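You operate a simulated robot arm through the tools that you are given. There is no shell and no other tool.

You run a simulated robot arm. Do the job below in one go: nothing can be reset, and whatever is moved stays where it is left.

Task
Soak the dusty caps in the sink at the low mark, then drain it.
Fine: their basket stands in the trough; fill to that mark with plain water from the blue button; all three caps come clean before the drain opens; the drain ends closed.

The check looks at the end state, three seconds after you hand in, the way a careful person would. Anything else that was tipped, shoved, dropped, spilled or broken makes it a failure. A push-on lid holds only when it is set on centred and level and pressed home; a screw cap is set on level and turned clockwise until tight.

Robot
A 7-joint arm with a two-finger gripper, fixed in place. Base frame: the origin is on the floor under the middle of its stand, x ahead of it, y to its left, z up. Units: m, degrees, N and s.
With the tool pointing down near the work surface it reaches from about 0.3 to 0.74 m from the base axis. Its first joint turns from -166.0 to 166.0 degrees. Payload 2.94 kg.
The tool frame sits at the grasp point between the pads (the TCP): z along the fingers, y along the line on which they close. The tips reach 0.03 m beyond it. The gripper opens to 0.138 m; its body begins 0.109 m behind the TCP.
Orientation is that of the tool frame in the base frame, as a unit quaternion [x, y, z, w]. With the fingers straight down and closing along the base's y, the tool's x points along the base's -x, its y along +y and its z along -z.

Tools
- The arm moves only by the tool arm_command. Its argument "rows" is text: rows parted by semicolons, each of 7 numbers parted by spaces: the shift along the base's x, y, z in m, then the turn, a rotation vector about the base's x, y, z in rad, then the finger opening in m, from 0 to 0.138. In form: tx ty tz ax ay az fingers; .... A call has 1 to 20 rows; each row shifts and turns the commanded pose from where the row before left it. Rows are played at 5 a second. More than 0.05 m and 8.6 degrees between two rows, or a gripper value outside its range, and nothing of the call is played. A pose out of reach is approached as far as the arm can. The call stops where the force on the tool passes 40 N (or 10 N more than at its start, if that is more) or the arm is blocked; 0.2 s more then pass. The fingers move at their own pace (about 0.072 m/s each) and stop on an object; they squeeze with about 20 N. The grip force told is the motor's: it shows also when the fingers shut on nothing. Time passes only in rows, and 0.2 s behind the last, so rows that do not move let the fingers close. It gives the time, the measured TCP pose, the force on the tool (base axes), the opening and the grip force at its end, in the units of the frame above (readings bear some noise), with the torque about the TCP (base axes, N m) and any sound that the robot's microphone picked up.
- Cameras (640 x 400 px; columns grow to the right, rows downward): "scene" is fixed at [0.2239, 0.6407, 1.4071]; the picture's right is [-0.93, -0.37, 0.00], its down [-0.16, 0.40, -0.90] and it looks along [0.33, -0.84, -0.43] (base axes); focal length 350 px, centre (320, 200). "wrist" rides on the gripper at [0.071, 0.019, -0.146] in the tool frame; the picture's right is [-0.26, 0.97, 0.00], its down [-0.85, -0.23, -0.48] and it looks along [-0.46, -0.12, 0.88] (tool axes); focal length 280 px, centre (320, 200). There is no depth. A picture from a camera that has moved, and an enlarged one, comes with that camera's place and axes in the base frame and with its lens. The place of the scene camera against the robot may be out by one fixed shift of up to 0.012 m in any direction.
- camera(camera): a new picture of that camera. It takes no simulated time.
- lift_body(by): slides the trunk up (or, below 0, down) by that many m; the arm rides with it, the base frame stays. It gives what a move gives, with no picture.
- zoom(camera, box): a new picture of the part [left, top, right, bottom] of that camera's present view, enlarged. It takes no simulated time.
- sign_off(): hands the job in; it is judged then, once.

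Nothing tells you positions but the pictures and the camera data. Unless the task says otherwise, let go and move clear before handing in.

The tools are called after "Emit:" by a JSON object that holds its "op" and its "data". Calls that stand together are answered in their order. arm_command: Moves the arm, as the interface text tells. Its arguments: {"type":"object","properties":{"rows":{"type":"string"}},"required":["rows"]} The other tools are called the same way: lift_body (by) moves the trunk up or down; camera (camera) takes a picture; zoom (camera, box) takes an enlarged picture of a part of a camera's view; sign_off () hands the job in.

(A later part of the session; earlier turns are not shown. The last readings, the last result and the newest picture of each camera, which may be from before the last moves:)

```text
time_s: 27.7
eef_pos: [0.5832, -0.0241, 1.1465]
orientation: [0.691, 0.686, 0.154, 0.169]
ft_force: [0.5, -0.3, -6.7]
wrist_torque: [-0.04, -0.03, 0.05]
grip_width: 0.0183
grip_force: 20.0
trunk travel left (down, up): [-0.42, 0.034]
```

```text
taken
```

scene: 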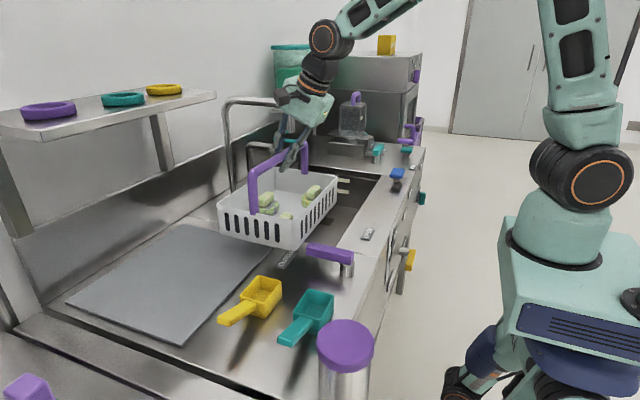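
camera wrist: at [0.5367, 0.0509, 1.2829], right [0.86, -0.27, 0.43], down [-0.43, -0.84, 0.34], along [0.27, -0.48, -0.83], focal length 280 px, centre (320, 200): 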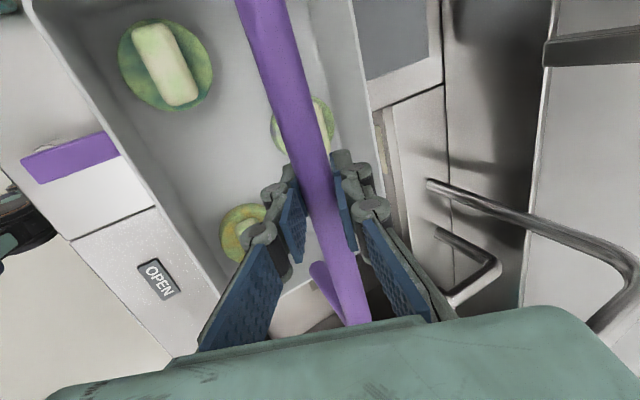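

The basket is still level and over the edge of the trough. I'll continue to y ≈ -0.235, then check clearance to the spout and walls.

Emit:
{"op": "arm_command", "data": {"rows": "0 -0.015 0 0 0 0 0; 0 -0.025 0 0 0 0 0; 0 -0.025 0 0 0 0 0; 0 -0.025 0 0 0 0 0; 0 -0.025 0 0 0 0 0; 0 -0.025 0 0 0 0 0; 0.001 -0.025 -0.01 0 0 0 0; 0.001 -0.025 -0.015 0 0 0 0; 0 -0.015 -0.015 0 0 0 0; 0 -0.006 0 0 0 0 0; 0 0 0 0 0 0 0"}}

Emit:
{"op": "camera", "data": {"camera": "wrist"}}

Emit:
{"op": "camera", "data": {"camera": "scene"}}

Emit:
{"op": "zoom", "data": {"camera": "scene", "box": [210, 70, 430, 280]}}

```text
time_s: 30.1
eef_pos: [0.5855, -0.2337, 1.1044]
orientation: [0.691, 0.686, 0.155, 0.169]
ft_force: [-1.2, -0.7, -6.1]
wrist_torque: [-0.01, -0.05, -0.03]
grip_width: 0.0181
grip_force: 19.7
trunk travel left (down, up): [-0.42, 0.034]
```

```text
taken
camera wrist: at [0.5391, -0.1588, 1.2424], right [0.86, -0.26, 0.43], down [-0.43, -0.84, 0.34], along [0.27, -0.48, -0.83], focal length 280 px, centre (320, 200)
```

wrist: 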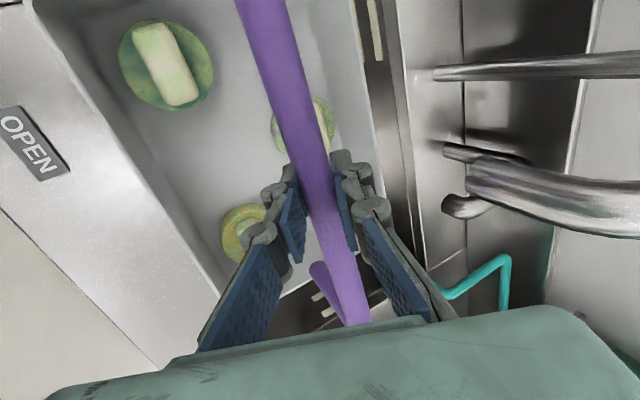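

```text
taken
```

scene: 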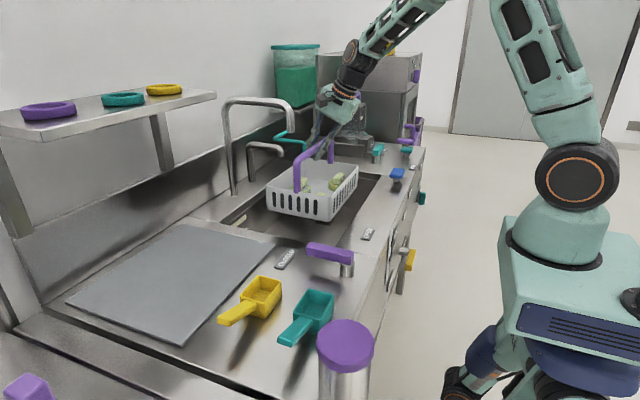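

```text
1.90 times, centred on (320, 175) of scene
camera zoom: at [0.2239, 0.6407, 1.4071], right [-0.93, -0.37, 0.0], down [-0.16, 0.4, -0.9], along [0.33, -0.84, -0.43], focal length 666 px, centre (320, 248)
```

zoom: 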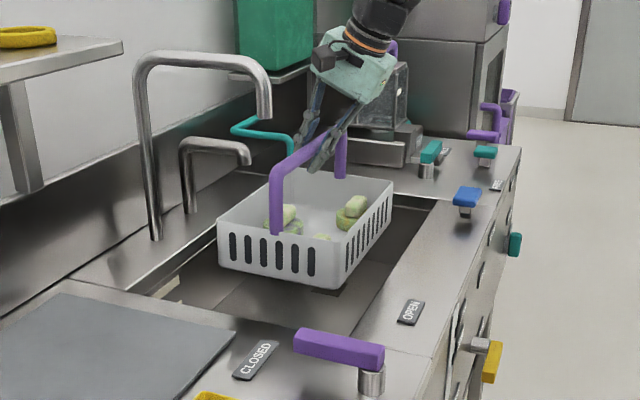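

The basket sits over the trough with the tall spout clear behind it. I'll nudge it 8 mm toward +x for near-wall margin and lower it in stages.

Emit:
{"op": "arm_command", "data": {"rows": "0.008 0 -0.01 0 0 0 0; 0 0 -0.02 0 0 0 0; 0 0 -0.02 0 0 0 0; 0 0 -0.02 0 0 0 0; 0 0 -0.02 0 0 0 0; 0 0 0 0 0 0 0"}}

Emit:
{"op": "camera", "data": {"camera": "wrist"}}

Emit:
{"op": "zoom", "data": {"camera": "scene", "box": [210, 70, 430, 280]}}

```text
time_s: 31.5
eef_pos: [0.5965, -0.2328, 1.0142]
orientation: [0.69, 0.686, 0.154, 0.169]
ft_force: [0.2, -0.6, -5.3]
wrist_torque: [0.02, 0.0, 0.0]
grip_width: 0.0183
grip_force: 20.0
trunk travel left (down, up): [-0.42, 0.034]
```

```text
taken
camera wrist: at [0.5488, -0.1576, 1.1515], right [0.86, -0.27, 0.43], down [-0.43, -0.84, 0.34], along [0.27, -0.48, -0.83], focal length 280 px, centre (320, 200)
```

wrist: 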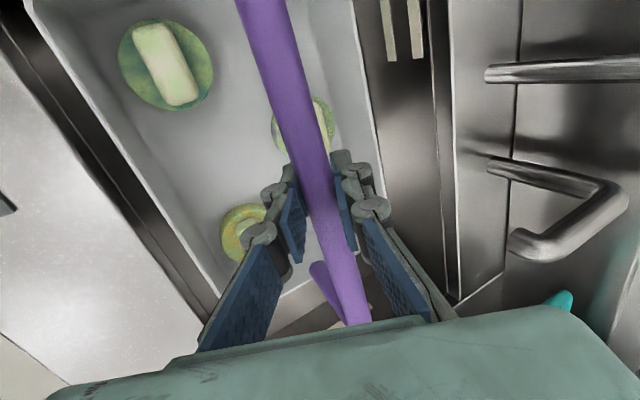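

```text
1.90 times, centred on (320, 175) of scene
camera zoom: at [0.2239, 0.6407, 1.4071], right [-0.93, -0.37, 0.0], down [-0.16, 0.4, -0.9], along [0.33, -0.84, -0.43], focal length 666 px, centre (320, 248)
```

zoom: 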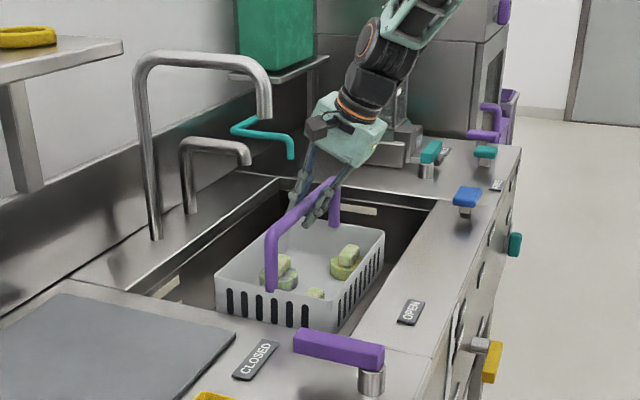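

The basket is inside the trough with gaps visible all around. I'll keep lowering, slowing near the floor.

Emit:
{"op": "arm_command", "data": {"rows": "0 0 -0.02 0 0 0 0; 0 0 -0.02 0 0 0 0; 0 0 -0.02 0 0 0 0; 0 0 -0.02 0 0 0 0; 0 0 -0.015 0 0 0 0; 0 0 0 0 0 0 0"}}

Emit:
{"op": "camera", "data": {"camera": "wrist"}}

Emit:
{"op": "zoom", "data": {"camera": "scene", "box": [210, 70, 430, 280]}}

```text
time_s: 32.9
eef_pos: [0.5953, -0.2334, 0.9198]
orientation: [0.691, 0.685, 0.154, 0.17]
ft_force: [-0.4, 0.0, -5.9]
wrist_torque: [0.03, 0.0, -0.01]
grip_width: 0.0179
grip_force: 20.3
trunk travel left (down, up): [-0.42, 0.034]
```

```text
taken
camera wrist: at [0.5486, -0.1588, 1.0575], right [0.86, -0.26, 0.43], down [-0.43, -0.84, 0.34], along [0.27, -0.48, -0.83], focal length 280 px, centre (320, 200)
```

wrist: 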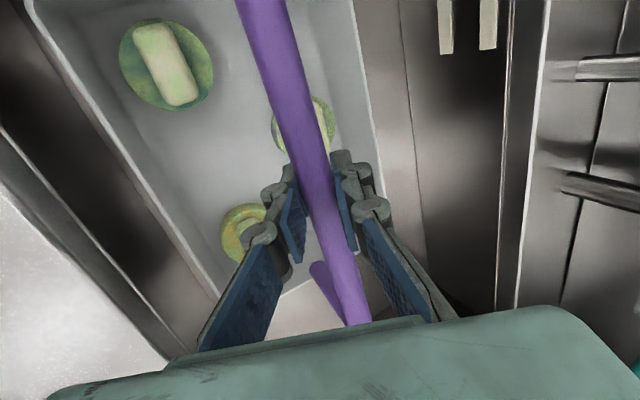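

```text
1.90 times, centred on (320, 175) of scene
camera zoom: at [0.2239, 0.6407, 1.4071], right [-0.93, -0.37, 0.0], down [-0.16, 0.4, -0.9], along [0.33, -0.84, -0.43], focal length 666 px, centre (320, 248)
```

zoom: 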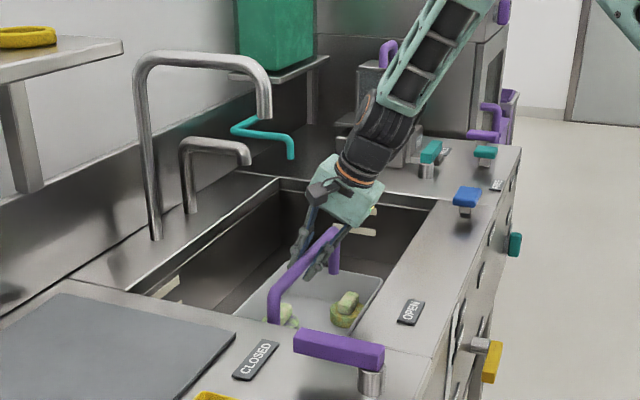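

Clear on all sides and still hanging freely. I'll make the final descent in small steps to find the floor.

Emit:
{"op": "arm_command", "data": {"rows": "0 0 -0.008 0 0 0 0; 0 0 -0.008 0 0 0 0; 0 0 -0.006 0 0 0 0; 0 0 -0.004 0 0 0 0; 0 0 0 0 0 0 0"}}

```text
time_s: 34.1
eef_pos: [0.5947, -0.2335, 0.8953]
orientation: [0.69, 0.686, 0.155, 0.17]
ft_force: [0.2, 0.7, -6.1]
wrist_torque: [0.0, -0.01, 0.02]
grip_width: 0.018
grip_force: 20.1
trunk travel left (down, up): [-0.42, 0.034]
```

The basket is still hanging free at a TCP height of 0.895 (about -6 N). I'll go on in smaller steps.

Emit:
{"op": "arm_command", "data": {"rows": "0 0 -0.004 0 0 0 0; 0 0 -0.004 0 0 0 0; 0 0 0 0 0 0 0"}}

Emit:
{"op": "arm_command", "data": {"rows": "0 0 -0.003 0 0 0 0; 0 0 -0.003 0 0 0 0; 0 0 0 0 0 0 0"}}

```text
time_s: 34.9
eef_pos: [0.5936, -0.2325, 0.8866]
orientation: [0.691, 0.685, 0.155, 0.17]
ft_force: [0.2, 0.7, -4.2]
wrist_torque: [-0.18, 0.08, -0.04]
grip_width: 0.018
grip_force: 19.9
trunk travel left (down, up): [-0.42, 0.034]
```

```text
time_s: 35.7
eef_pos: [0.5941, -0.2317, 0.8826]
orientation: [0.689, 0.686, 0.155, 0.172]
ft_force: [0.8, 3.4, 9.2]
wrist_torque: [0.12, 0.03, 0.36]
grip_width: 0.0188
grip_force: 19.6
trunk travel left (down, up): [-0.42, 0.034]
```

The basket has touched the floor. I'll relax the pressure slightly, open the fingers, and back out along the tool axis.

Emit:
{"op": "arm_command", "data": {"rows": "0 0 0.003 0 0 0 0; 0 0 0 0 0 0 0.03; 0 0 0 0 0 0 0.05; 0 0 0 0 0 0 0.07; 0 0 0 0 0 0 0.07"}}

Emit:
{"op": "camera", "data": {"camera": "wrist"}}

Emit:
{"op": "zoom", "data": {"camera": "scene", "box": [210, 70, 430, 280]}}

```text
time_s: 36.9
eef_pos: [0.5932, -0.233, 0.8844]
orientation: [0.691, 0.686, 0.154, 0.169]
ft_force: [0.3, 0.3, -0.9]
wrist_torque: [-0.01, 0.02, -0.01]
grip_width: 0.0701
grip_force: 0.1
trunk travel left (down, up): [-0.42, 0.034]
```

```text
taken
camera wrist: at [0.5456, -0.1582, 1.0212], right [0.86, -0.26, 0.44], down [-0.43, -0.84, 0.34], along [0.27, -0.48, -0.83], focal length 280 px, centre (320, 200)
```

wrist: 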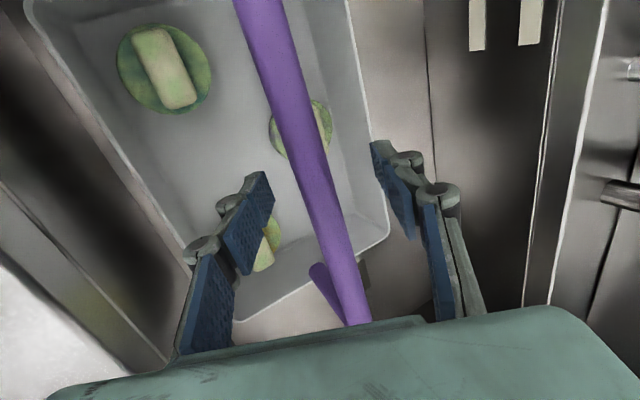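

```text
1.90 times, centred on (320, 175) of scene
camera zoom: at [0.2239, 0.6407, 1.4071], right [-0.93, -0.37, 0.0], down [-0.16, 0.4, -0.9], along [0.33, -0.84, -0.43], focal length 666 px, centre (320, 248)
```

zoom: 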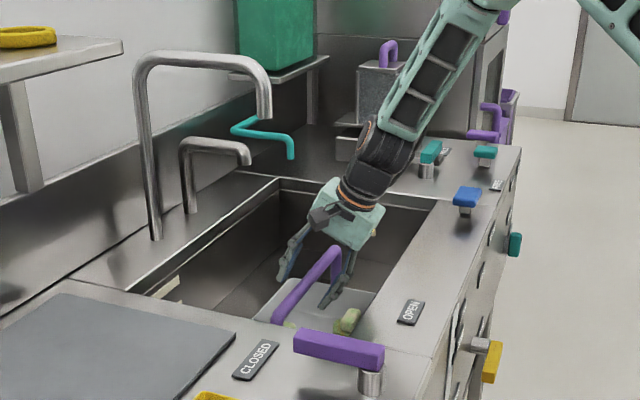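

The basket is released and standing on the trough floor. I'll back out along the tool axis to clear the handle.

Emit:
{"op": "arm_command", "data": {"rows": "-0.0112 0 0.0224 0 0 0 0.07; -0.0112 0 0.0224 0 0 0 0.07; -0.0156 0 0.031 0 0 0 0.07; -0.018 0 0.036 0 0 0 0.07; -0.018 0 0.036 0 0 0 0.07; -0.018 0 0.036 0 0 0 0.07; -0.02 0 0.03 0 0 0 0.07; -0.02 0 0.03 0 0 0 0.07; 0 0 0 0 0 0 0.07"}}

Emit:
{"op": "camera", "data": {"camera": "wrist"}}

Emit:
{"op": "camera", "data": {"camera": "scene"}}

Emit:
{"op": "zoom", "data": {"camera": "scene", "box": [210, 70, 430, 280]}}

```text
time_s: 38.9
eef_pos: [0.4568, -0.2305, 1.1276]
orientation: [0.692, 0.685, 0.154, 0.169]
ft_force: [-0.5, -0.6, 0.6]
wrist_torque: [0.03, 0.01, -0.01]
grip_width: 0.07
grip_force: 0.0
trunk travel left (down, up): [-0.42, 0.034]
```

```text
taken
camera wrist: at [0.4106, -0.1572, 1.2632], right [0.86, -0.27, 0.43], down [-0.43, -0.84, 0.34], along [0.27, -0.48, -0.83], focal length 280 px, centre (320, 200)
```

wrist: 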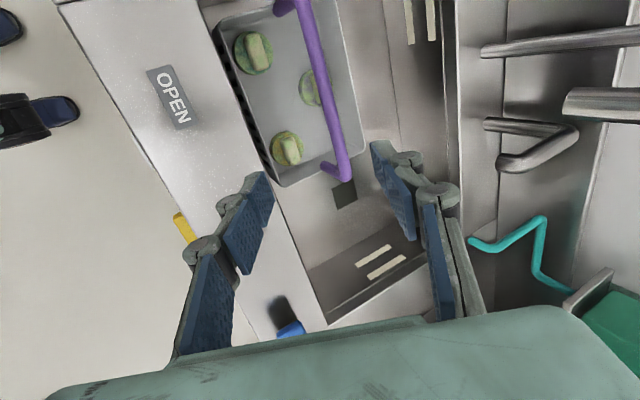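

```text
taken
```

scene: 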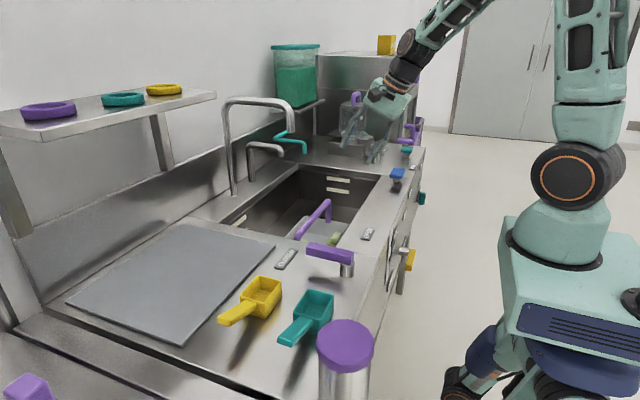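

```text
1.90 times, centred on (320, 175) of scene
camera zoom: at [0.2239, 0.6407, 1.4071], right [-0.93, -0.37, 0.0], down [-0.16, 0.4, -0.9], along [0.33, -0.84, -0.43], focal length 666 px, centre (320, 248)
```

zoom: 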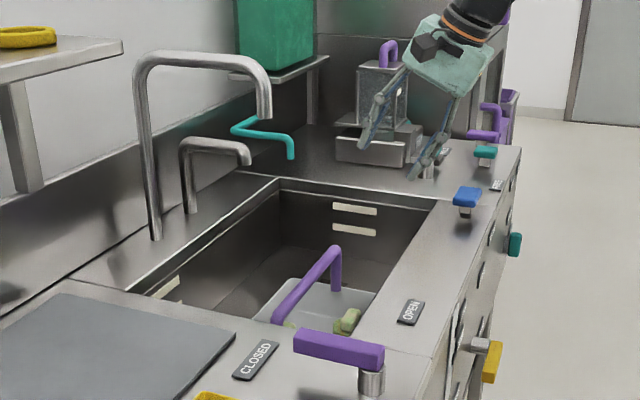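

The basket stands in the trough beside the drain, with nothing disturbed. Now I'll straighten the tool, yaw it back, and head toward the blue button while staying high.

Emit:
{"op": "arm_command", "data": {"rows": "-0.012 -0.01 0 0 0.115 0 0.07; -0.012 -0.01 0 0 0.115 0 0.06; -0.012 -0.01 0 0 0.115 0 0.04; -0.012 -0.01 0 0 0.115 0 0.02; 0 -0.02 0 0 0 0.143 0; 0 -0.02 0 0 0 0.143 0; 0 -0.02 0 0 0 0.143 0; 0 -0.02 0 0 0 0.143 0; 0 -0.02 0 0 0 0.143 0; 0 -0.02 0 0 0 0.143 0; 0 -0.02 0 0 0 0.143 0; 0 -0.02 0 0 0 0.143 0; 0 -0.02 0 0 0 0.143 0; 0 -0.02 0 0 0 0.143 0; 0 -0.02 0 0 0 0.143 0; 0 0 0 0 0 0 0"}}

Emit:
{"op": "camera", "data": {"camera": "wrist"}}

Emit:
{"op": "camera", "data": {"camera": "scene"}}

```text
time_s: 42.3
eef_pos: [0.4124, -0.4928, 1.128]
orientation: [-0.001, 1.0, 0.001, 0.011]
ft_force: [-0.8, -0.5, -0.3]
wrist_torque: [0.01, 0.01, 0.01]
grip_width: 0.0001
grip_force: 20.0
trunk travel left (down, up): [-0.42, 0.034]
```

```text
taken
camera wrist: at [0.3387, -0.4738, 1.2711], right [0.26, 0.97, 0.01], down [0.84, -0.23, 0.49], along [0.48, -0.12, -0.87], focal length 280 px, centre (320, 200)
```

wrist: 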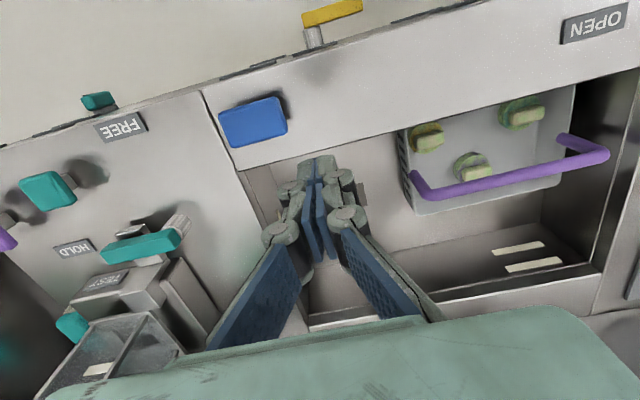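

```text
taken
```

scene: 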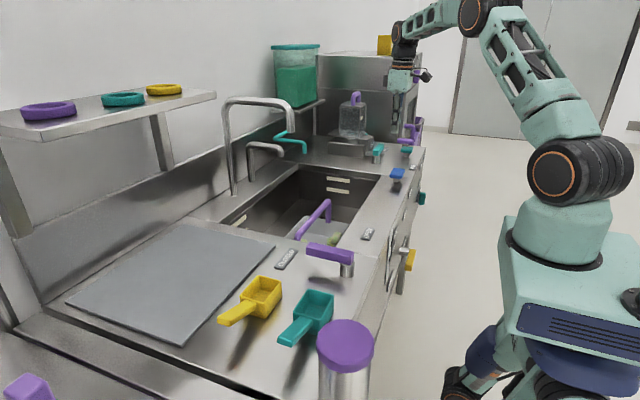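

The blue button is near (0.402, -0.573), with its top at about z 0.925. I'll move above it with closed fingers and check alignment.

Emit:
{"op": "arm_command", "data": {"rows": "-0.0026 -0.02 -0.03 0 -0.022 0 0; -0.0026 -0.02 -0.03 0 0 0 0; -0.0026 -0.02 -0.03 0 0 0 0; -0.0026 -0.02 -0.03 0 0 0 0; 0 0 0 0 0 0 0"}}

Emit:
{"op": "camera", "data": {"camera": "wrist"}}

Emit:
{"op": "zoom", "data": {"camera": "scene", "box": [340, 100, 460, 210]}}

```text
time_s: 43.5
eef_pos: [0.4032, -0.5729, 1.0095]
orientation: [0.001, 1.0, 0.001, 0.024]
ft_force: [0.7, 0.5, -0.2]
wrist_torque: [0.01, -0.02, 0.03]
grip_width: 0.0
grip_force: 19.9
trunk travel left (down, up): [-0.42, 0.034]
```

```text
taken
camera wrist: at [0.3247, -0.5536, 1.1515], right [0.26, 0.96, 0.01], down [0.83, -0.23, 0.51], along [0.5, -0.12, -0.86], focal length 280 px, centre (320, 200)
```

wrist: 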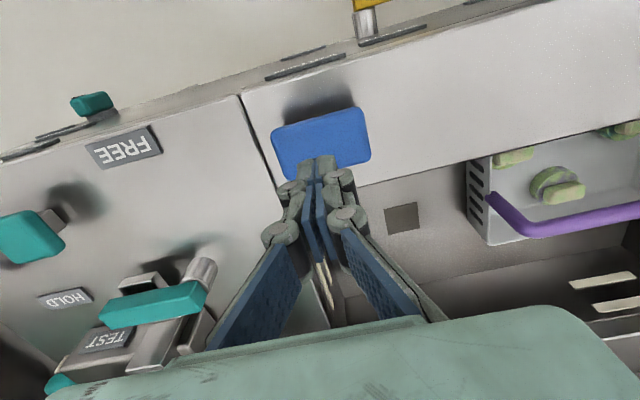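

```text
3.64 times, centred on (400, 155) of scene
camera zoom: at [0.2239, 0.6407, 1.4071], right [-0.93, -0.37, 0.0], down [-0.16, 0.4, -0.9], along [0.33, -0.84, -0.43], focal length 1272 px, centre (29, 364)
```

zoom: 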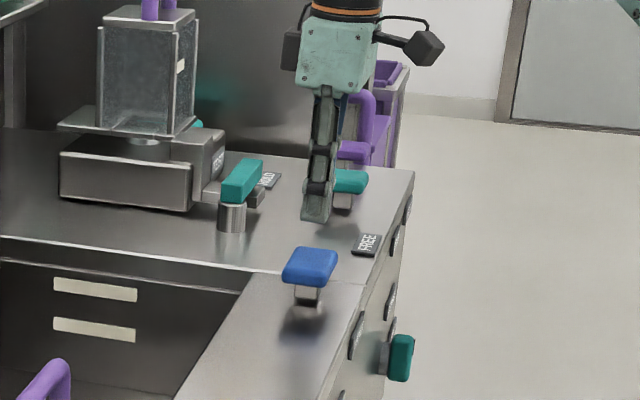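

The fingertips are aligned over the blue button, roughly 5 cm above it. I'll lower to just above it.

Emit:
{"op": "arm_command", "data": {"rows": "0 0 -0.02 0 0.024 0 0; 0 0 -0.02 0 0.024 0 0; 0 0 0 0 0 0 0"}}

Emit:
{"op": "zoom", "data": {"camera": "scene", "box": [340, 100, 460, 210]}}

Emit:
{"op": "camera", "data": {"camera": "wrist"}}

```text
time_s: 44.3
eef_pos: [0.4016, -0.5743, 0.9687]
orientation: [0.001, 1.0, 0.0, -0.001]
ft_force: [-0.3, -0.7, 2.7]
wrist_torque: [0.01, -0.03, 0.02]
grip_width: 0.006
grip_force: 28.0
trunk travel left (down, up): [-0.42, 0.034]
```

```text
3.64 times, centred on (400, 155) of scene
camera zoom: at [0.2239, 0.6407, 1.4071], right [-0.93, -0.37, 0.0], down [-0.16, 0.4, -0.9], along [0.33, -0.84, -0.43], focal length 1272 px, centre (29, 364)
```

zoom: 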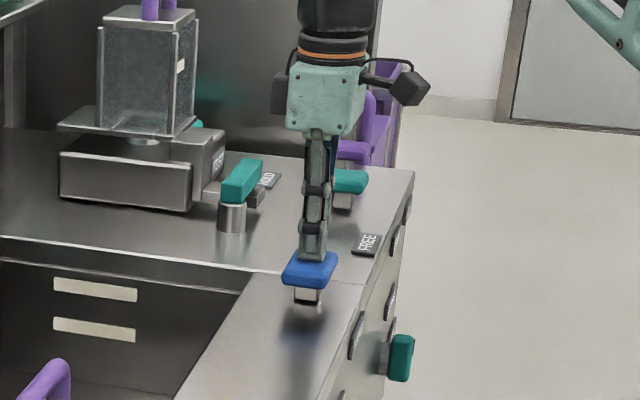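

```text
taken
camera wrist: at [0.3318, -0.5546, 1.114], right [0.26, 0.96, 0.0], down [0.85, -0.23, 0.47], along [0.46, -0.12, -0.88], focal length 280 px, centre (320, 200)
```

wrist: 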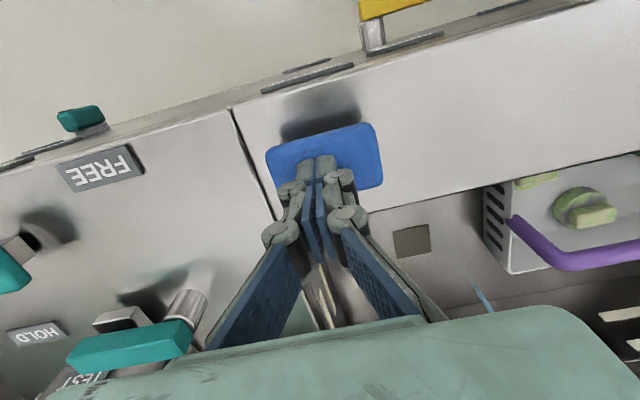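

Contact with the button (about 2.7 N), and there may already be a water stream. I'll check the trough now.

Emit:
{"op": "zoom", "data": {"camera": "scene", "box": [210, 70, 430, 280]}}

Emit:
{"op": "zoom", "data": {"camera": "wrist", "box": [380, 180, 640, 330]}}

```text
1.90 times, centred on (320, 175) of scene
camera zoom: at [0.2239, 0.6407, 1.4071], right [-0.93, -0.37, 0.0], down [-0.16, 0.4, -0.9], along [0.33, -0.84, -0.43], focal length 666 px, centre (320, 248)
```

zoom: 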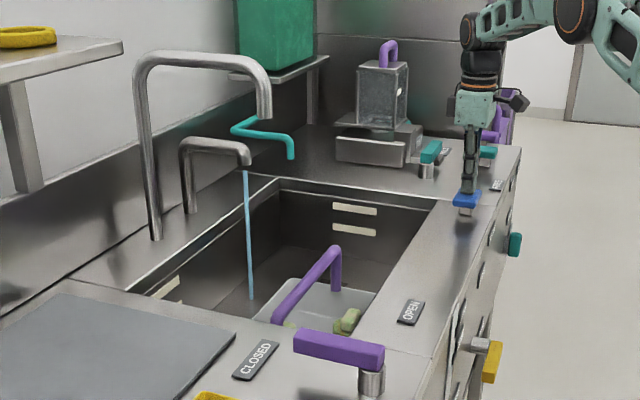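

```text
2.46 times, centred on (510, 255) of wrist
camera zoom: at [0.3318, -0.5546, 1.114], right [0.26, 0.96, 0.0], down [0.85, -0.23, 0.47], along [0.46, -0.12, -0.88], focal length 690 px, centre (-148, 65)
```

zoom: 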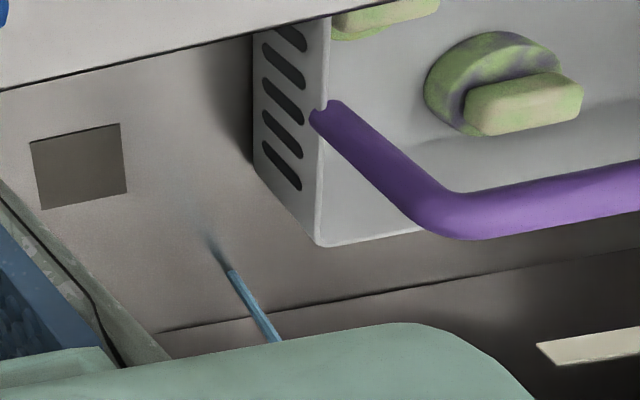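

Water is flowing from the small faucet with this light press. I'll hold for about 1 s and see how fast the level rises.

Emit:
{"op": "arm_command", "data": {"rows": "0 0 0 0 0 0 0; 0 0 0 0 0 0 0; 0 0 0 0 0 0 0; 0 0 0 0 0 0 0"}}

Emit:
{"op": "zoom", "data": {"camera": "scene", "box": [210, 120, 430, 260]}}

Emit:
{"op": "zoom", "data": {"camera": "wrist", "box": [380, 180, 640, 330]}}

```text
time_s: 45.3
eef_pos: [0.4016, -0.5737, 0.9684]
orientation: [0.001, 1.0, 0.002, -0.002]
ft_force: [-0.1, -1.8, 2.4]
wrist_torque: [0.01, -0.01, 0.0]
grip_width: 0.0058
grip_force: 28.1
trunk travel left (down, up): [-0.42, 0.034]
```

```text
2.86 times, centred on (320, 190) of scene
camera zoom: at [0.2239, 0.6407, 1.4071], right [-0.93, -0.37, 0.0], down [-0.16, 0.4, -0.9], along [0.33, -0.84, -0.43], focal length 1000 px, centre (320, 229)
```

zoom: 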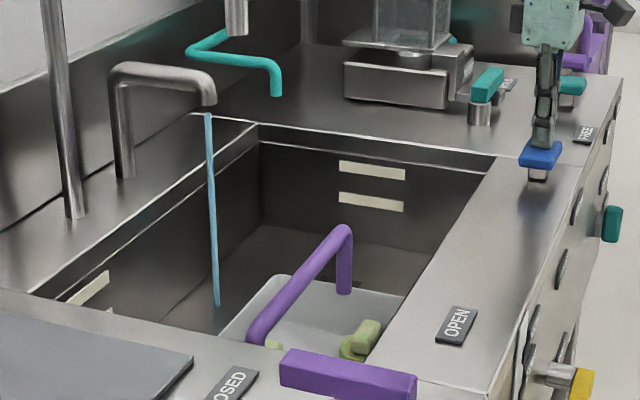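

```text
2.46 times, centred on (510, 255) of wrist
camera zoom: at [0.3318, -0.5545, 1.1138], right [0.26, 0.96, 0.0], down [0.85, -0.23, 0.47], along [0.46, -0.12, -0.88], focal length 690 px, centre (-148, 65)
```

zoom: 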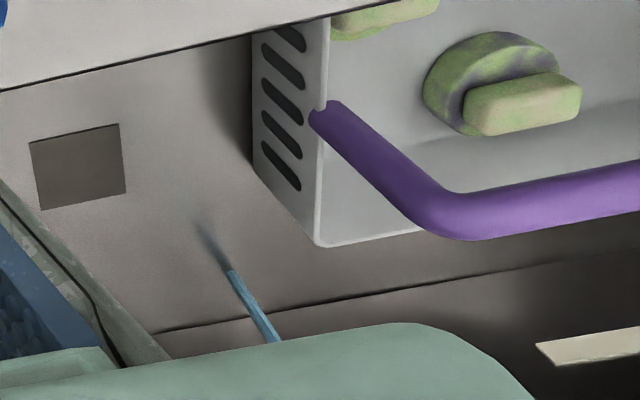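

The stream flows but the level isn't visible yet. I'll hold for about 3 s more.

Emit:
{"op": "arm_command", "data": {"rows": "0 0 0 0 0 0 0; 0 0 0 0 0 0 0; 0 0 0 0 0 0 0; 0 0 0 0 0 0 0; 0 0 0 0 0 0 0; 0 0 0 0 0 0 0; 0 0 0 0 0 0 0; 0 0 0 0 0 0 0; 0 0 0 0 0 0 0; 0 0 0 0 0 0 0; 0 0 0 0 0 0 0; 0 0 0 0 0 0 0; 0 0 0 0 0 0 0; 0 0 0 0 0 0 0"}}

Emit:
{"op": "zoom", "data": {"camera": "scene", "box": [210, 120, 430, 260]}}

Emit:
{"op": "zoom", "data": {"camera": "wrist", "box": [380, 180, 640, 330]}}

```text
time_s: 48.3
eef_pos: [0.4021, -0.5733, 0.968]
orientation: [0.001, 1.0, 0.0, 0.0]
ft_force: [0.0, 0.8, 2.0]
wrist_torque: [-0.01, -0.03, 0.02]
grip_width: 0.0059
grip_force: 28.4
trunk travel left (down, up): [-0.42, 0.034]
```

```text
2.86 times, centred on (320, 190) of scene
camera zoom: at [0.2239, 0.6407, 1.4071], right [-0.93, -0.37, 0.0], down [-0.16, 0.4, -0.9], along [0.33, -0.84, -0.43], focal length 1000 px, centre (320, 229)
```

zoom: 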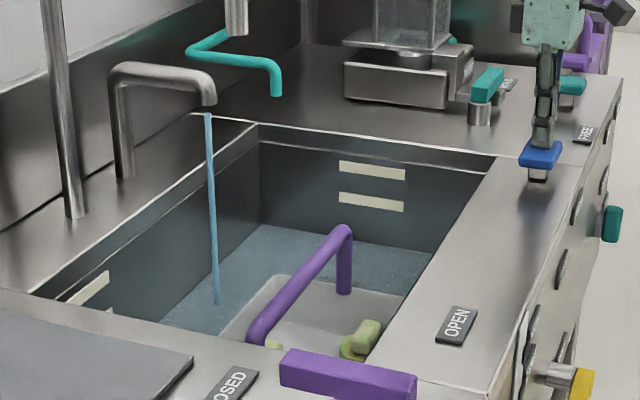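

```text
2.46 times, centred on (510, 255) of wrist
camera zoom: at [0.3318, -0.5543, 1.1138], right [0.26, 0.96, 0.0], down [0.85, -0.23, 0.47], along [0.46, -0.12, -0.88], focal length 690 px, centre (-148, 65)
```

zoom: 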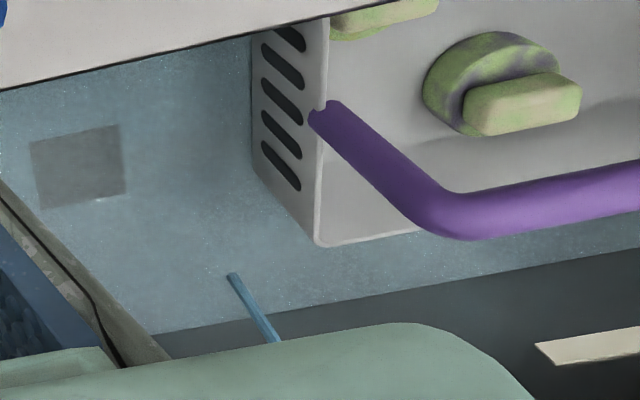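

The water is now showing, just above the floor. I'll hold on and measure the fill rate against the marks with a tighter zoom.

Emit:
{"op": "arm_command", "data": {"rows": "0 0 0 0 0 0 0; 0 0 0 0 0 0 0; 0 0 0 0 0 0 0; 0 0 0 0 0 0 0; 0 0 0 0 0 0 0; 0 0 0 0 0 0 0; 0 0 0 0 0 0 0; 0 0 0 0 0 0 0; 0 0 0 0 0 0 0; 0 0 0 0 0 0 0; 0 0 0 0 0 0 0; 0 0 0 0 0 0 0; 0 0 0 0 0 0 0; 0 0 0 0 0 0 0"}}

Emit:
{"op": "zoom", "data": {"camera": "scene", "box": [280, 155, 400, 230]}}

Emit:
{"op": "zoom", "data": {"camera": "wrist", "box": [380, 180, 640, 330]}}

```text
time_s: 51.3
eef_pos: [0.4022, -0.574, 0.9679]
orientation: [0.001, 1.0, 0.0, -0.002]
ft_force: [0.5, 0.1, 1.4]
wrist_torque: [0.03, 0.0, -0.02]
grip_width: 0.0059
grip_force: 28.6
trunk travel left (down, up): [-0.42, 0.034]
```

```text
5.33 times, centred on (340, 192) of scene
camera zoom: at [0.2239, 0.6407, 1.4071], right [-0.93, -0.37, 0.0], down [-0.16, 0.4, -0.9], along [0.33, -0.84, -0.43], focal length 1866 px, centre (213, 240)
```

zoom: 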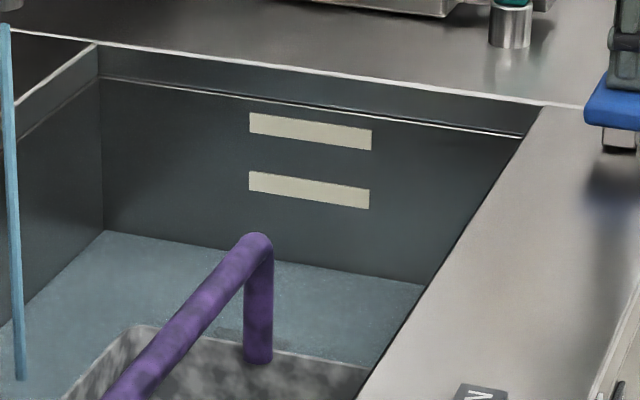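

```text
2.46 times, centred on (510, 255) of wrist
camera zoom: at [0.3318, -0.5544, 1.1138], right [0.26, 0.96, 0.0], down [0.85, -0.23, 0.47], along [0.46, -0.12, -0.88], focal length 690 px, centre (-148, 65)
```

zoom: 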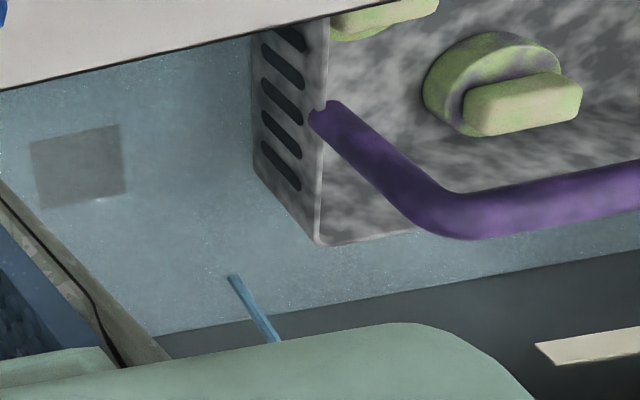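

The basket is getting wet and the level is rising slowly. I'll hold for 4 s and compare on the same zoom.

Emit:
{"op": "arm_command", "data": {"rows": "0 0 0 0 0 0 0; 0 0 0 0 0 0 0; 0 0 0 0 0 0 0; 0 0 0 0 0 0 0; 0 0 0 0 0 0 0; 0 0 0 0 0 0 0; 0 0 0 0 0 0 0; 0 0 0 0 0 0 0; 0 0 0 0 0 0 0; 0 0 0 0 0 0 0; 0 0 0 0 0 0 0; 0 0 0 0 0 0 0; 0 0 0 0 0 0 0; 0 0 0 0 0 0 0; 0 0 0 0 0 0 0; 0 0 0 0 0 0 0; 0 0 0 0 0 0 0; 0 0 0 0 0 0 0; 0 0 0 0 0 0 0; 0 0 0 0 0 0 0"}}

Emit:
{"op": "zoom", "data": {"camera": "scene", "box": [280, 155, 400, 230]}}

Emit:
{"op": "zoom", "data": {"camera": "wrist", "box": [380, 180, 640, 330]}}

```text
time_s: 55.5
eef_pos: [0.4022, -0.5732, 0.9676]
orientation: [0.001, 1.0, 0.001, -0.002]
ft_force: [0.0, -0.2, 1.5]
wrist_torque: [0.02, -0.02, -0.02]
grip_width: 0.0062
grip_force: 28.3
trunk travel left (down, up): [-0.42, 0.034]
```

```text
5.33 times, centred on (340, 192) of scene
camera zoom: at [0.2239, 0.6407, 1.4071], right [-0.93, -0.37, 0.0], down [-0.16, 0.4, -0.9], along [0.33, -0.84, -0.43], focal length 1866 px, centre (213, 240)
```

zoom: 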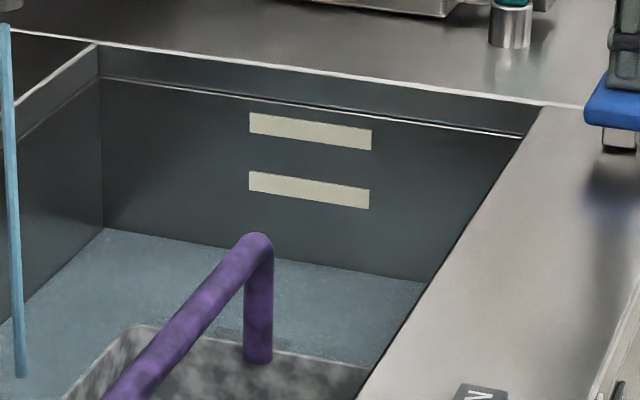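

```text
2.46 times, centred on (510, 255) of wrist
camera zoom: at [0.3318, -0.5544, 1.1138], right [0.26, 0.96, 0.0], down [0.85, -0.23, 0.47], along [0.46, -0.12, -0.88], focal length 690 px, centre (-148, 65)
```

zoom: 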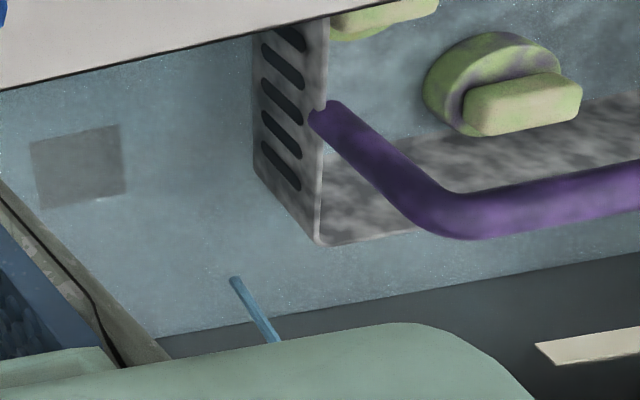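

The level rises slowly, about 0.6 mm/s, with the low mark about 68 mm above the floor. I'll press 4 mm deeper to see whether the flow is stronger with a fuller press.

Emit:
{"op": "arm_command", "data": {"rows": "0 0 -0.002 0 0 0 0; 0 0 -0.002 0 0 0 0; 0 0 0 0 0 0 0; 0 0 0 0 0 0 0; 0 0 0 0 0 0 0; 0 0 0 0 0 0 0; 0 0 0 0 0 0 0; 0 0 0 0 0 0 0; 0 0 0 0 0 0 0; 0 0 0 0 0 0 0; 0 0 0 0 0 0 0; 0 0 0 0 0 0 0; 0 0 0 0 0 0 0; 0 0 0 0 0 0 0; 0 0 0 0 0 0 0; 0 0 0 0 0 0 0; 0 0 0 0 0 0 0; 0 0 0 0 0 0 0; 0 0 0 0 0 0 0; 0 0 0 0 0 0 0"}}

Emit:
{"op": "zoom", "data": {"camera": "scene", "box": [280, 155, 400, 230]}}

Emit:
{"op": "zoom", "data": {"camera": "scene", "box": [340, 100, 460, 210]}}

```text
time_s: 59.7
eef_pos: [0.4017, -0.5718, 0.9635]
orientation: [0.001, 1.0, 0.001, -0.003]
ft_force: [0.2, 0.8, 3.1]
wrist_torque: [0.01, -0.05, 0.02]
grip_width: 0.0059
grip_force: 28.8
trunk travel left (down, up): [-0.42, 0.034]
```

```text
5.33 times, centred on (340, 192) of scene
camera zoom: at [0.2239, 0.6407, 1.4071], right [-0.93, -0.37, 0.0], down [-0.16, 0.4, -0.9], along [0.33, -0.84, -0.43], focal length 1866 px, centre (213, 240)
```

zoom: 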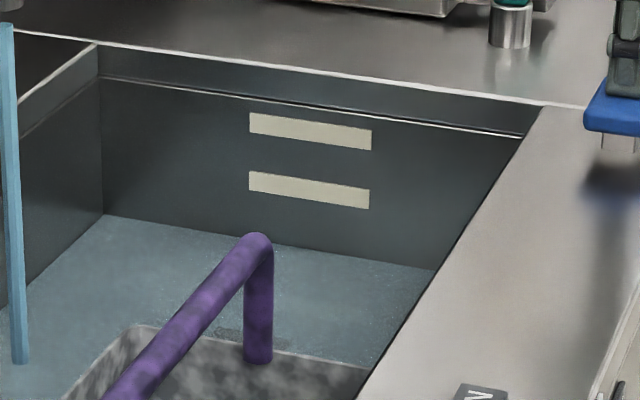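

```text
3.64 times, centred on (400, 155) of scene
camera zoom: at [0.2239, 0.6407, 1.4071], right [-0.93, -0.37, 0.0], down [-0.16, 0.4, -0.9], along [0.33, -0.84, -0.43], focal length 1272 px, centre (29, 364)
```

zoom: 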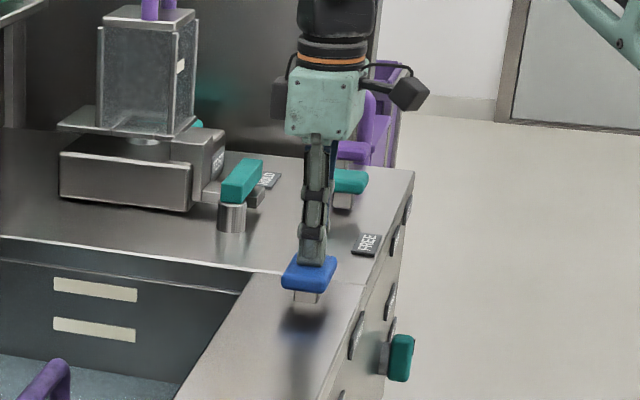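

The flow scales with press depth, and now rises about 2.8 mm/s. Roughly 59 px (about 50 mm) remain to the low mark, so I'll hold for about 8 s and check halfway.

Emit:
{"op": "arm_command", "data": {"rows": "0 0 0 0 0 0 0; 0 0 0 0 0 0 0; 0 0 0 0 0 0 0; 0 0 0 0 0 0 0; 0 0 0 0 0 0 0; 0 0 0 0 0 0 0; 0 0 0 0 0 0 0; 0 0 0 0 0 0 0; 0 0 0 0 0 0 0; 0 0 0 0 0 0 0; 0 0 0 0 0 0 0; 0 0 0 0 0 0 0; 0 0 0 0 0 0 0; 0 0 0 0 0 0 0; 0 0 0 0 0 0 0; 0 0 0 0 0 0 0; 0 0 0 0 0 0 0; 0 0 0 0 0 0 0; 0 0 0 0 0 0 0; 0 0 0 0 0 0 0"}}

Emit:
{"op": "zoom", "data": {"camera": "scene", "box": [280, 155, 400, 230]}}

Emit:
{"op": "camera", "data": {"camera": "wrist"}}

```text
time_s: 63.9
eef_pos: [0.4026, -0.5721, 0.9647]
orientation: [0.001, 1.0, 0.001, -0.002]
ft_force: [-0.4, 0.5, 3.9]
wrist_torque: [0.01, 0.0, -0.01]
grip_width: 0.0063
grip_force: 28.1
trunk travel left (down, up): [-0.42, 0.034]
```

```text
5.33 times, centred on (340, 192) of scene
camera zoom: at [0.2239, 0.6407, 1.4071], right [-0.93, -0.37, 0.0], down [-0.16, 0.4, -0.9], along [0.33, -0.84, -0.43], focal length 1866 px, centre (213, 240)
```

zoom: 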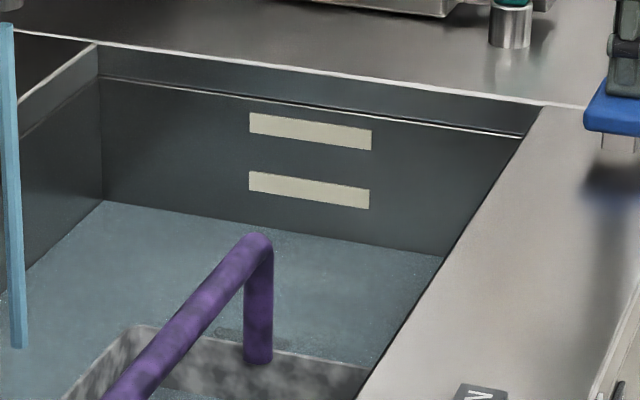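

```text
taken
camera wrist: at [0.3316, -0.5529, 1.1096], right [0.26, 0.96, 0.0], down [0.85, -0.23, 0.47], along [0.46, -0.12, -0.88], focal length 280 px, centre (320, 200)
```

wrist: 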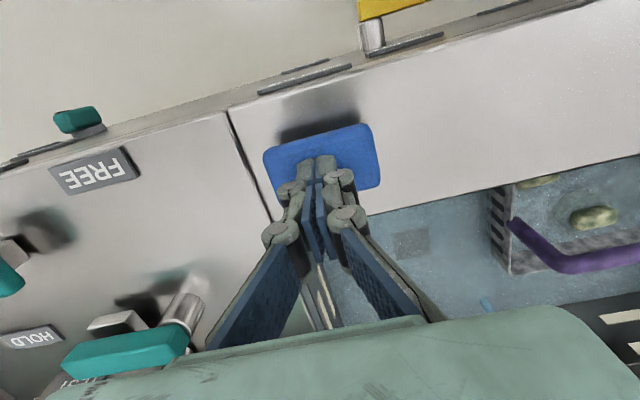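

The rise is steady at about 3.1 px/s, with about 45 px left. I'll hold for two more 4 s runs.

Emit:
{"op": "arm_command", "data": {"rows": "0 0 0 0 0 0 0; 0 0 0 0 0 0 0; 0 0 0 0 0 0 0; 0 0 0 0 0 0 0; 0 0 0 0 0 0 0; 0 0 0 0 0 0 0; 0 0 0 0 0 0 0; 0 0 0 0 0 0 0; 0 0 0 0 0 0 0; 0 0 0 0 0 0 0; 0 0 0 0 0 0 0; 0 0 0 0 0 0 0; 0 0 0 0 0 0 0; 0 0 0 0 0 0 0; 0 0 0 0 0 0 0; 0 0 0 0 0 0 0; 0 0 0 0 0 0 0; 0 0 0 0 0 0 0; 0 0 0 0 0 0 0; 0 0 0 0 0 0 0"}}

Emit:
{"op": "zoom", "data": {"camera": "scene", "box": [280, 155, 400, 230]}}

```text
time_s: 68.1
eef_pos: [0.4022, -0.5712, 0.9626]
orientation: [0.0, 1.0, 0.001, -0.002]
ft_force: [-0.5, -0.5, 3.7]
wrist_torque: [-0.01, -0.03, 0.01]
grip_width: 0.0061
grip_force: 28.5
trunk travel left (down, up): [-0.42, 0.034]
```

```text
5.33 times, centred on (340, 192) of scene
camera zoom: at [0.2239, 0.6407, 1.4071], right [-0.93, -0.37, 0.0], down [-0.16, 0.4, -0.9], along [0.33, -0.84, -0.43], focal length 1866 px, centre (213, 240)
```

zoom: 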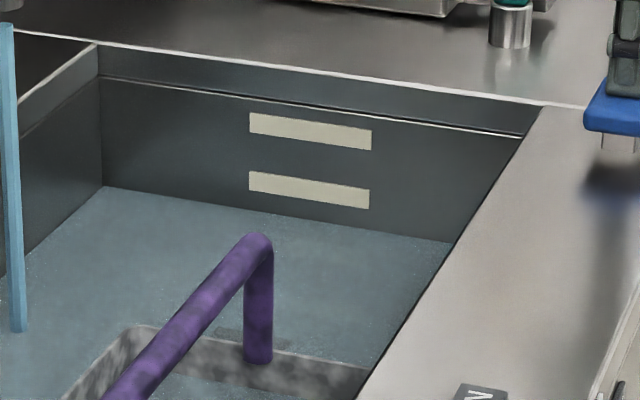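

About 30 px remain to the middle of the low mark. I'll hold for another 4 s.

Emit:
{"op": "arm_command", "data": {"rows": "0 0 0 0 0 0 0; 0 0 0 0 0 0 0; 0 0 0 0 0 0 0; 0 0 0 0 0 0 0; 0 0 0 0 0 0 0; 0 0 0 0 0 0 0; 0 0 0 0 0 0 0; 0 0 0 0 0 0 0; 0 0 0 0 0 0 0; 0 0 0 0 0 0 0; 0 0 0 0 0 0 0; 0 0 0 0 0 0 0; 0 0 0 0 0 0 0; 0 0 0 0 0 0 0; 0 0 0 0 0 0 0; 0 0 0 0 0 0 0; 0 0 0 0 0 0 0; 0 0 0 0 0 0 0; 0 0 0 0 0 0 0; 0 0 0 0 0 0 0"}}

Emit:
{"op": "zoom", "data": {"camera": "scene", "box": [280, 155, 400, 230]}}

Emit:
{"op": "camera", "data": {"camera": "wrist"}}

```text
time_s: 72.3
eef_pos: [0.4021, -0.572, 0.9648]
orientation: [0.0, 1.0, 0.001, -0.001]
ft_force: [0.0, 0.3, 2.9]
wrist_torque: [-0.03, -0.01, -0.01]
grip_width: 0.0058
grip_force: 28.6
trunk travel left (down, up): [-0.42, 0.034]
```

```text
5.33 times, centred on (340, 192) of scene
camera zoom: at [0.2239, 0.6407, 1.4071], right [-0.93, -0.37, 0.0], down [-0.16, 0.4, -0.9], along [0.33, -0.84, -0.43], focal length 1866 px, centre (213, 240)
```

zoom: 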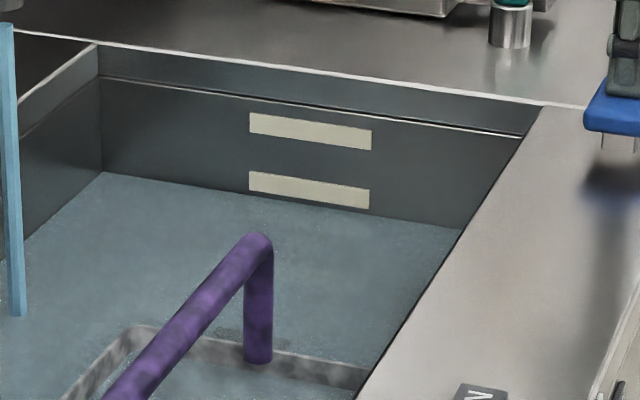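

```text
taken
camera wrist: at [0.3316, -0.5529, 1.1096], right [0.26, 0.96, 0.0], down [0.85, -0.23, 0.47], along [0.46, -0.12, -0.88], focal length 280 px, centre (320, 200)
```

wrist: 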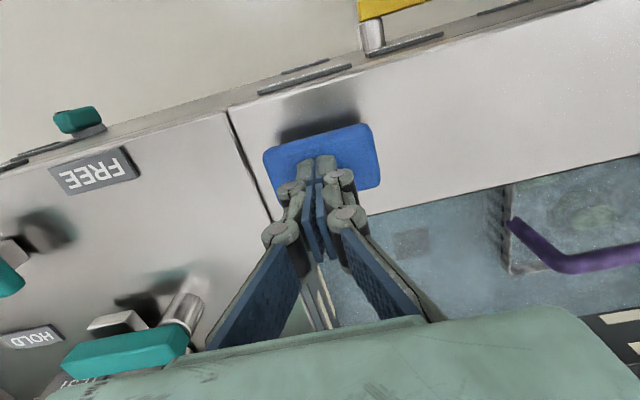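

The level is about 6 px below the bottom edge of the low stripe. I'll hold for 2 s more and recheck.

Emit:
{"op": "arm_command", "data": {"rows": "0 0 0 0 0 0 0; 0 0 0 0 0 0 0; 0 0 0 0 0 0 0; 0 0 0 0 0 0 0; 0 0 0 0 0 0 0; 0 0 0 0 0 0 0; 0 0 0 0 0 0 0; 0 0 0 0 0 0 0; 0 0 0 0 0 0 0"}}

Emit:
{"op": "zoom", "data": {"camera": "scene", "box": [310, 165, 370, 205]}}

Emit:
{"op": "zoom", "data": {"camera": "scene", "box": [280, 155, 400, 230]}}

```text
time_s: 74.3
eef_pos: [0.4031, -0.572, 0.9636]
orientation: [0.0, 1.0, 0.001, -0.002]
ft_force: [-0.3, -0.1, 2.9]
wrist_torque: [0.01, -0.02, -0.01]
grip_width: 0.0059
grip_force: 28.6
trunk travel left (down, up): [-0.42, 0.034]
```

```text
10.00 times, centred on (340, 185) of scene
camera zoom: at [0.2239, 0.6407, 1.4071], right [-0.93, -0.37, 0.0], down [-0.16, 0.4, -0.9], along [0.33, -0.84, -0.43], focal length 3498 px, centre (120, 350)
```

zoom: 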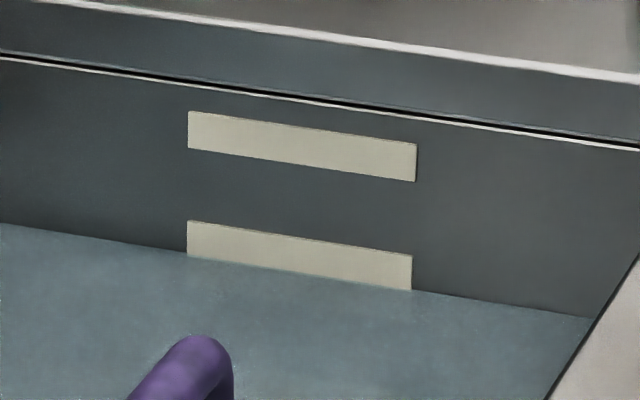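

```text
5.33 times, centred on (340, 192) of scene
camera zoom: at [0.2239, 0.6407, 1.4071], right [-0.93, -0.37, 0.0], down [-0.16, 0.4, -0.9], along [0.33, -0.84, -0.43], focal length 1866 px, centre (213, 240)
```

zoom: 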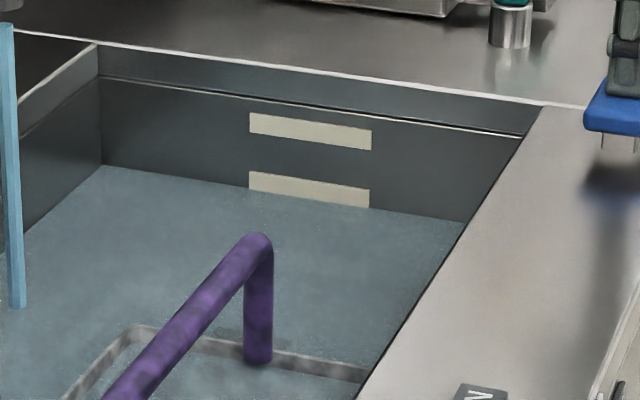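

The water has reached the bottom edge of the low stripe. I'll hold about 2 s more to reach the stripe's middle and then release the button in the same call.

Emit:
{"op": "arm_command", "data": {"rows": "0 0 0 0 0 0 0; 0 0 0 0 0 0 0; 0 0 0 0 0 0 0; 0 0 0 0 0 0 0; 0 0 0 0 0 0 0; 0 0 0 0 0 0 0; 0 0 0 0 0 0 0; 0 0 0 0 0 0 0; 0 0 0 0 0 0 0; 0 0 0 0 0 0 0; 0 0 0.02 0 0 0 0; 0 0 0.03 0 0 0 0; 0 0 0.03 0 0 0 0"}}

Emit:
{"op": "zoom", "data": {"camera": "scene", "box": [310, 165, 370, 205]}}

Emit:
{"op": "camera", "data": {"camera": "scene"}}

Emit:
{"op": "camera", "data": {"camera": "wrist"}}

```text
time_s: 77.1
eef_pos: [0.4038, -0.5725, 1.0427]
orientation: [0.001, 1.0, 0.002, -0.002]
ft_force: [0.4, 0.3, 0.6]
wrist_torque: [-0.02, -0.01, 0.02]
grip_width: 0.0
grip_force: 28.6
trunk travel left (down, up): [-0.42, 0.034]
```

```text
10.00 times, centred on (340, 185) of scene
camera zoom: at [0.2239, 0.6407, 1.4071], right [-0.93, -0.37, 0.0], down [-0.16, 0.4, -0.9], along [0.33, -0.84, -0.43], focal length 3498 px, centre (120, 350)
```

zoom: 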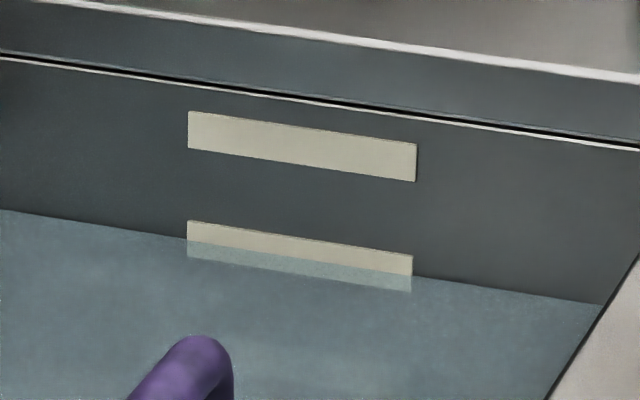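

```text
taken
```

scene: 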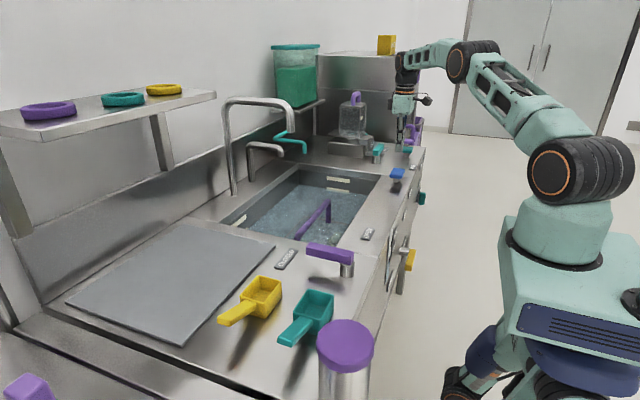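

```text
taken
camera wrist: at [0.3335, -0.5524, 1.1892], right [0.26, 0.96, 0.0], down [0.85, -0.23, 0.47], along [0.46, -0.12, -0.88], focal length 280 px, centre (320, 200)
```

wrist: 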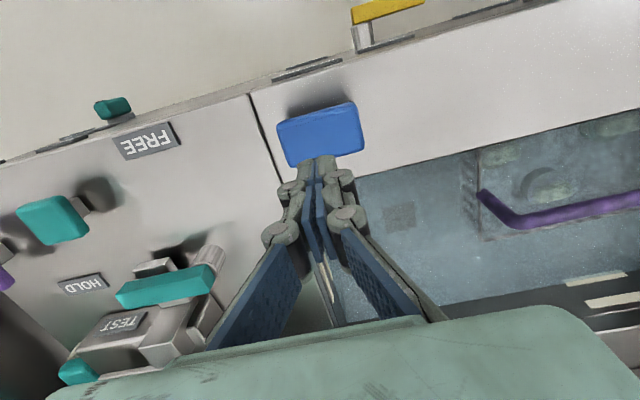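

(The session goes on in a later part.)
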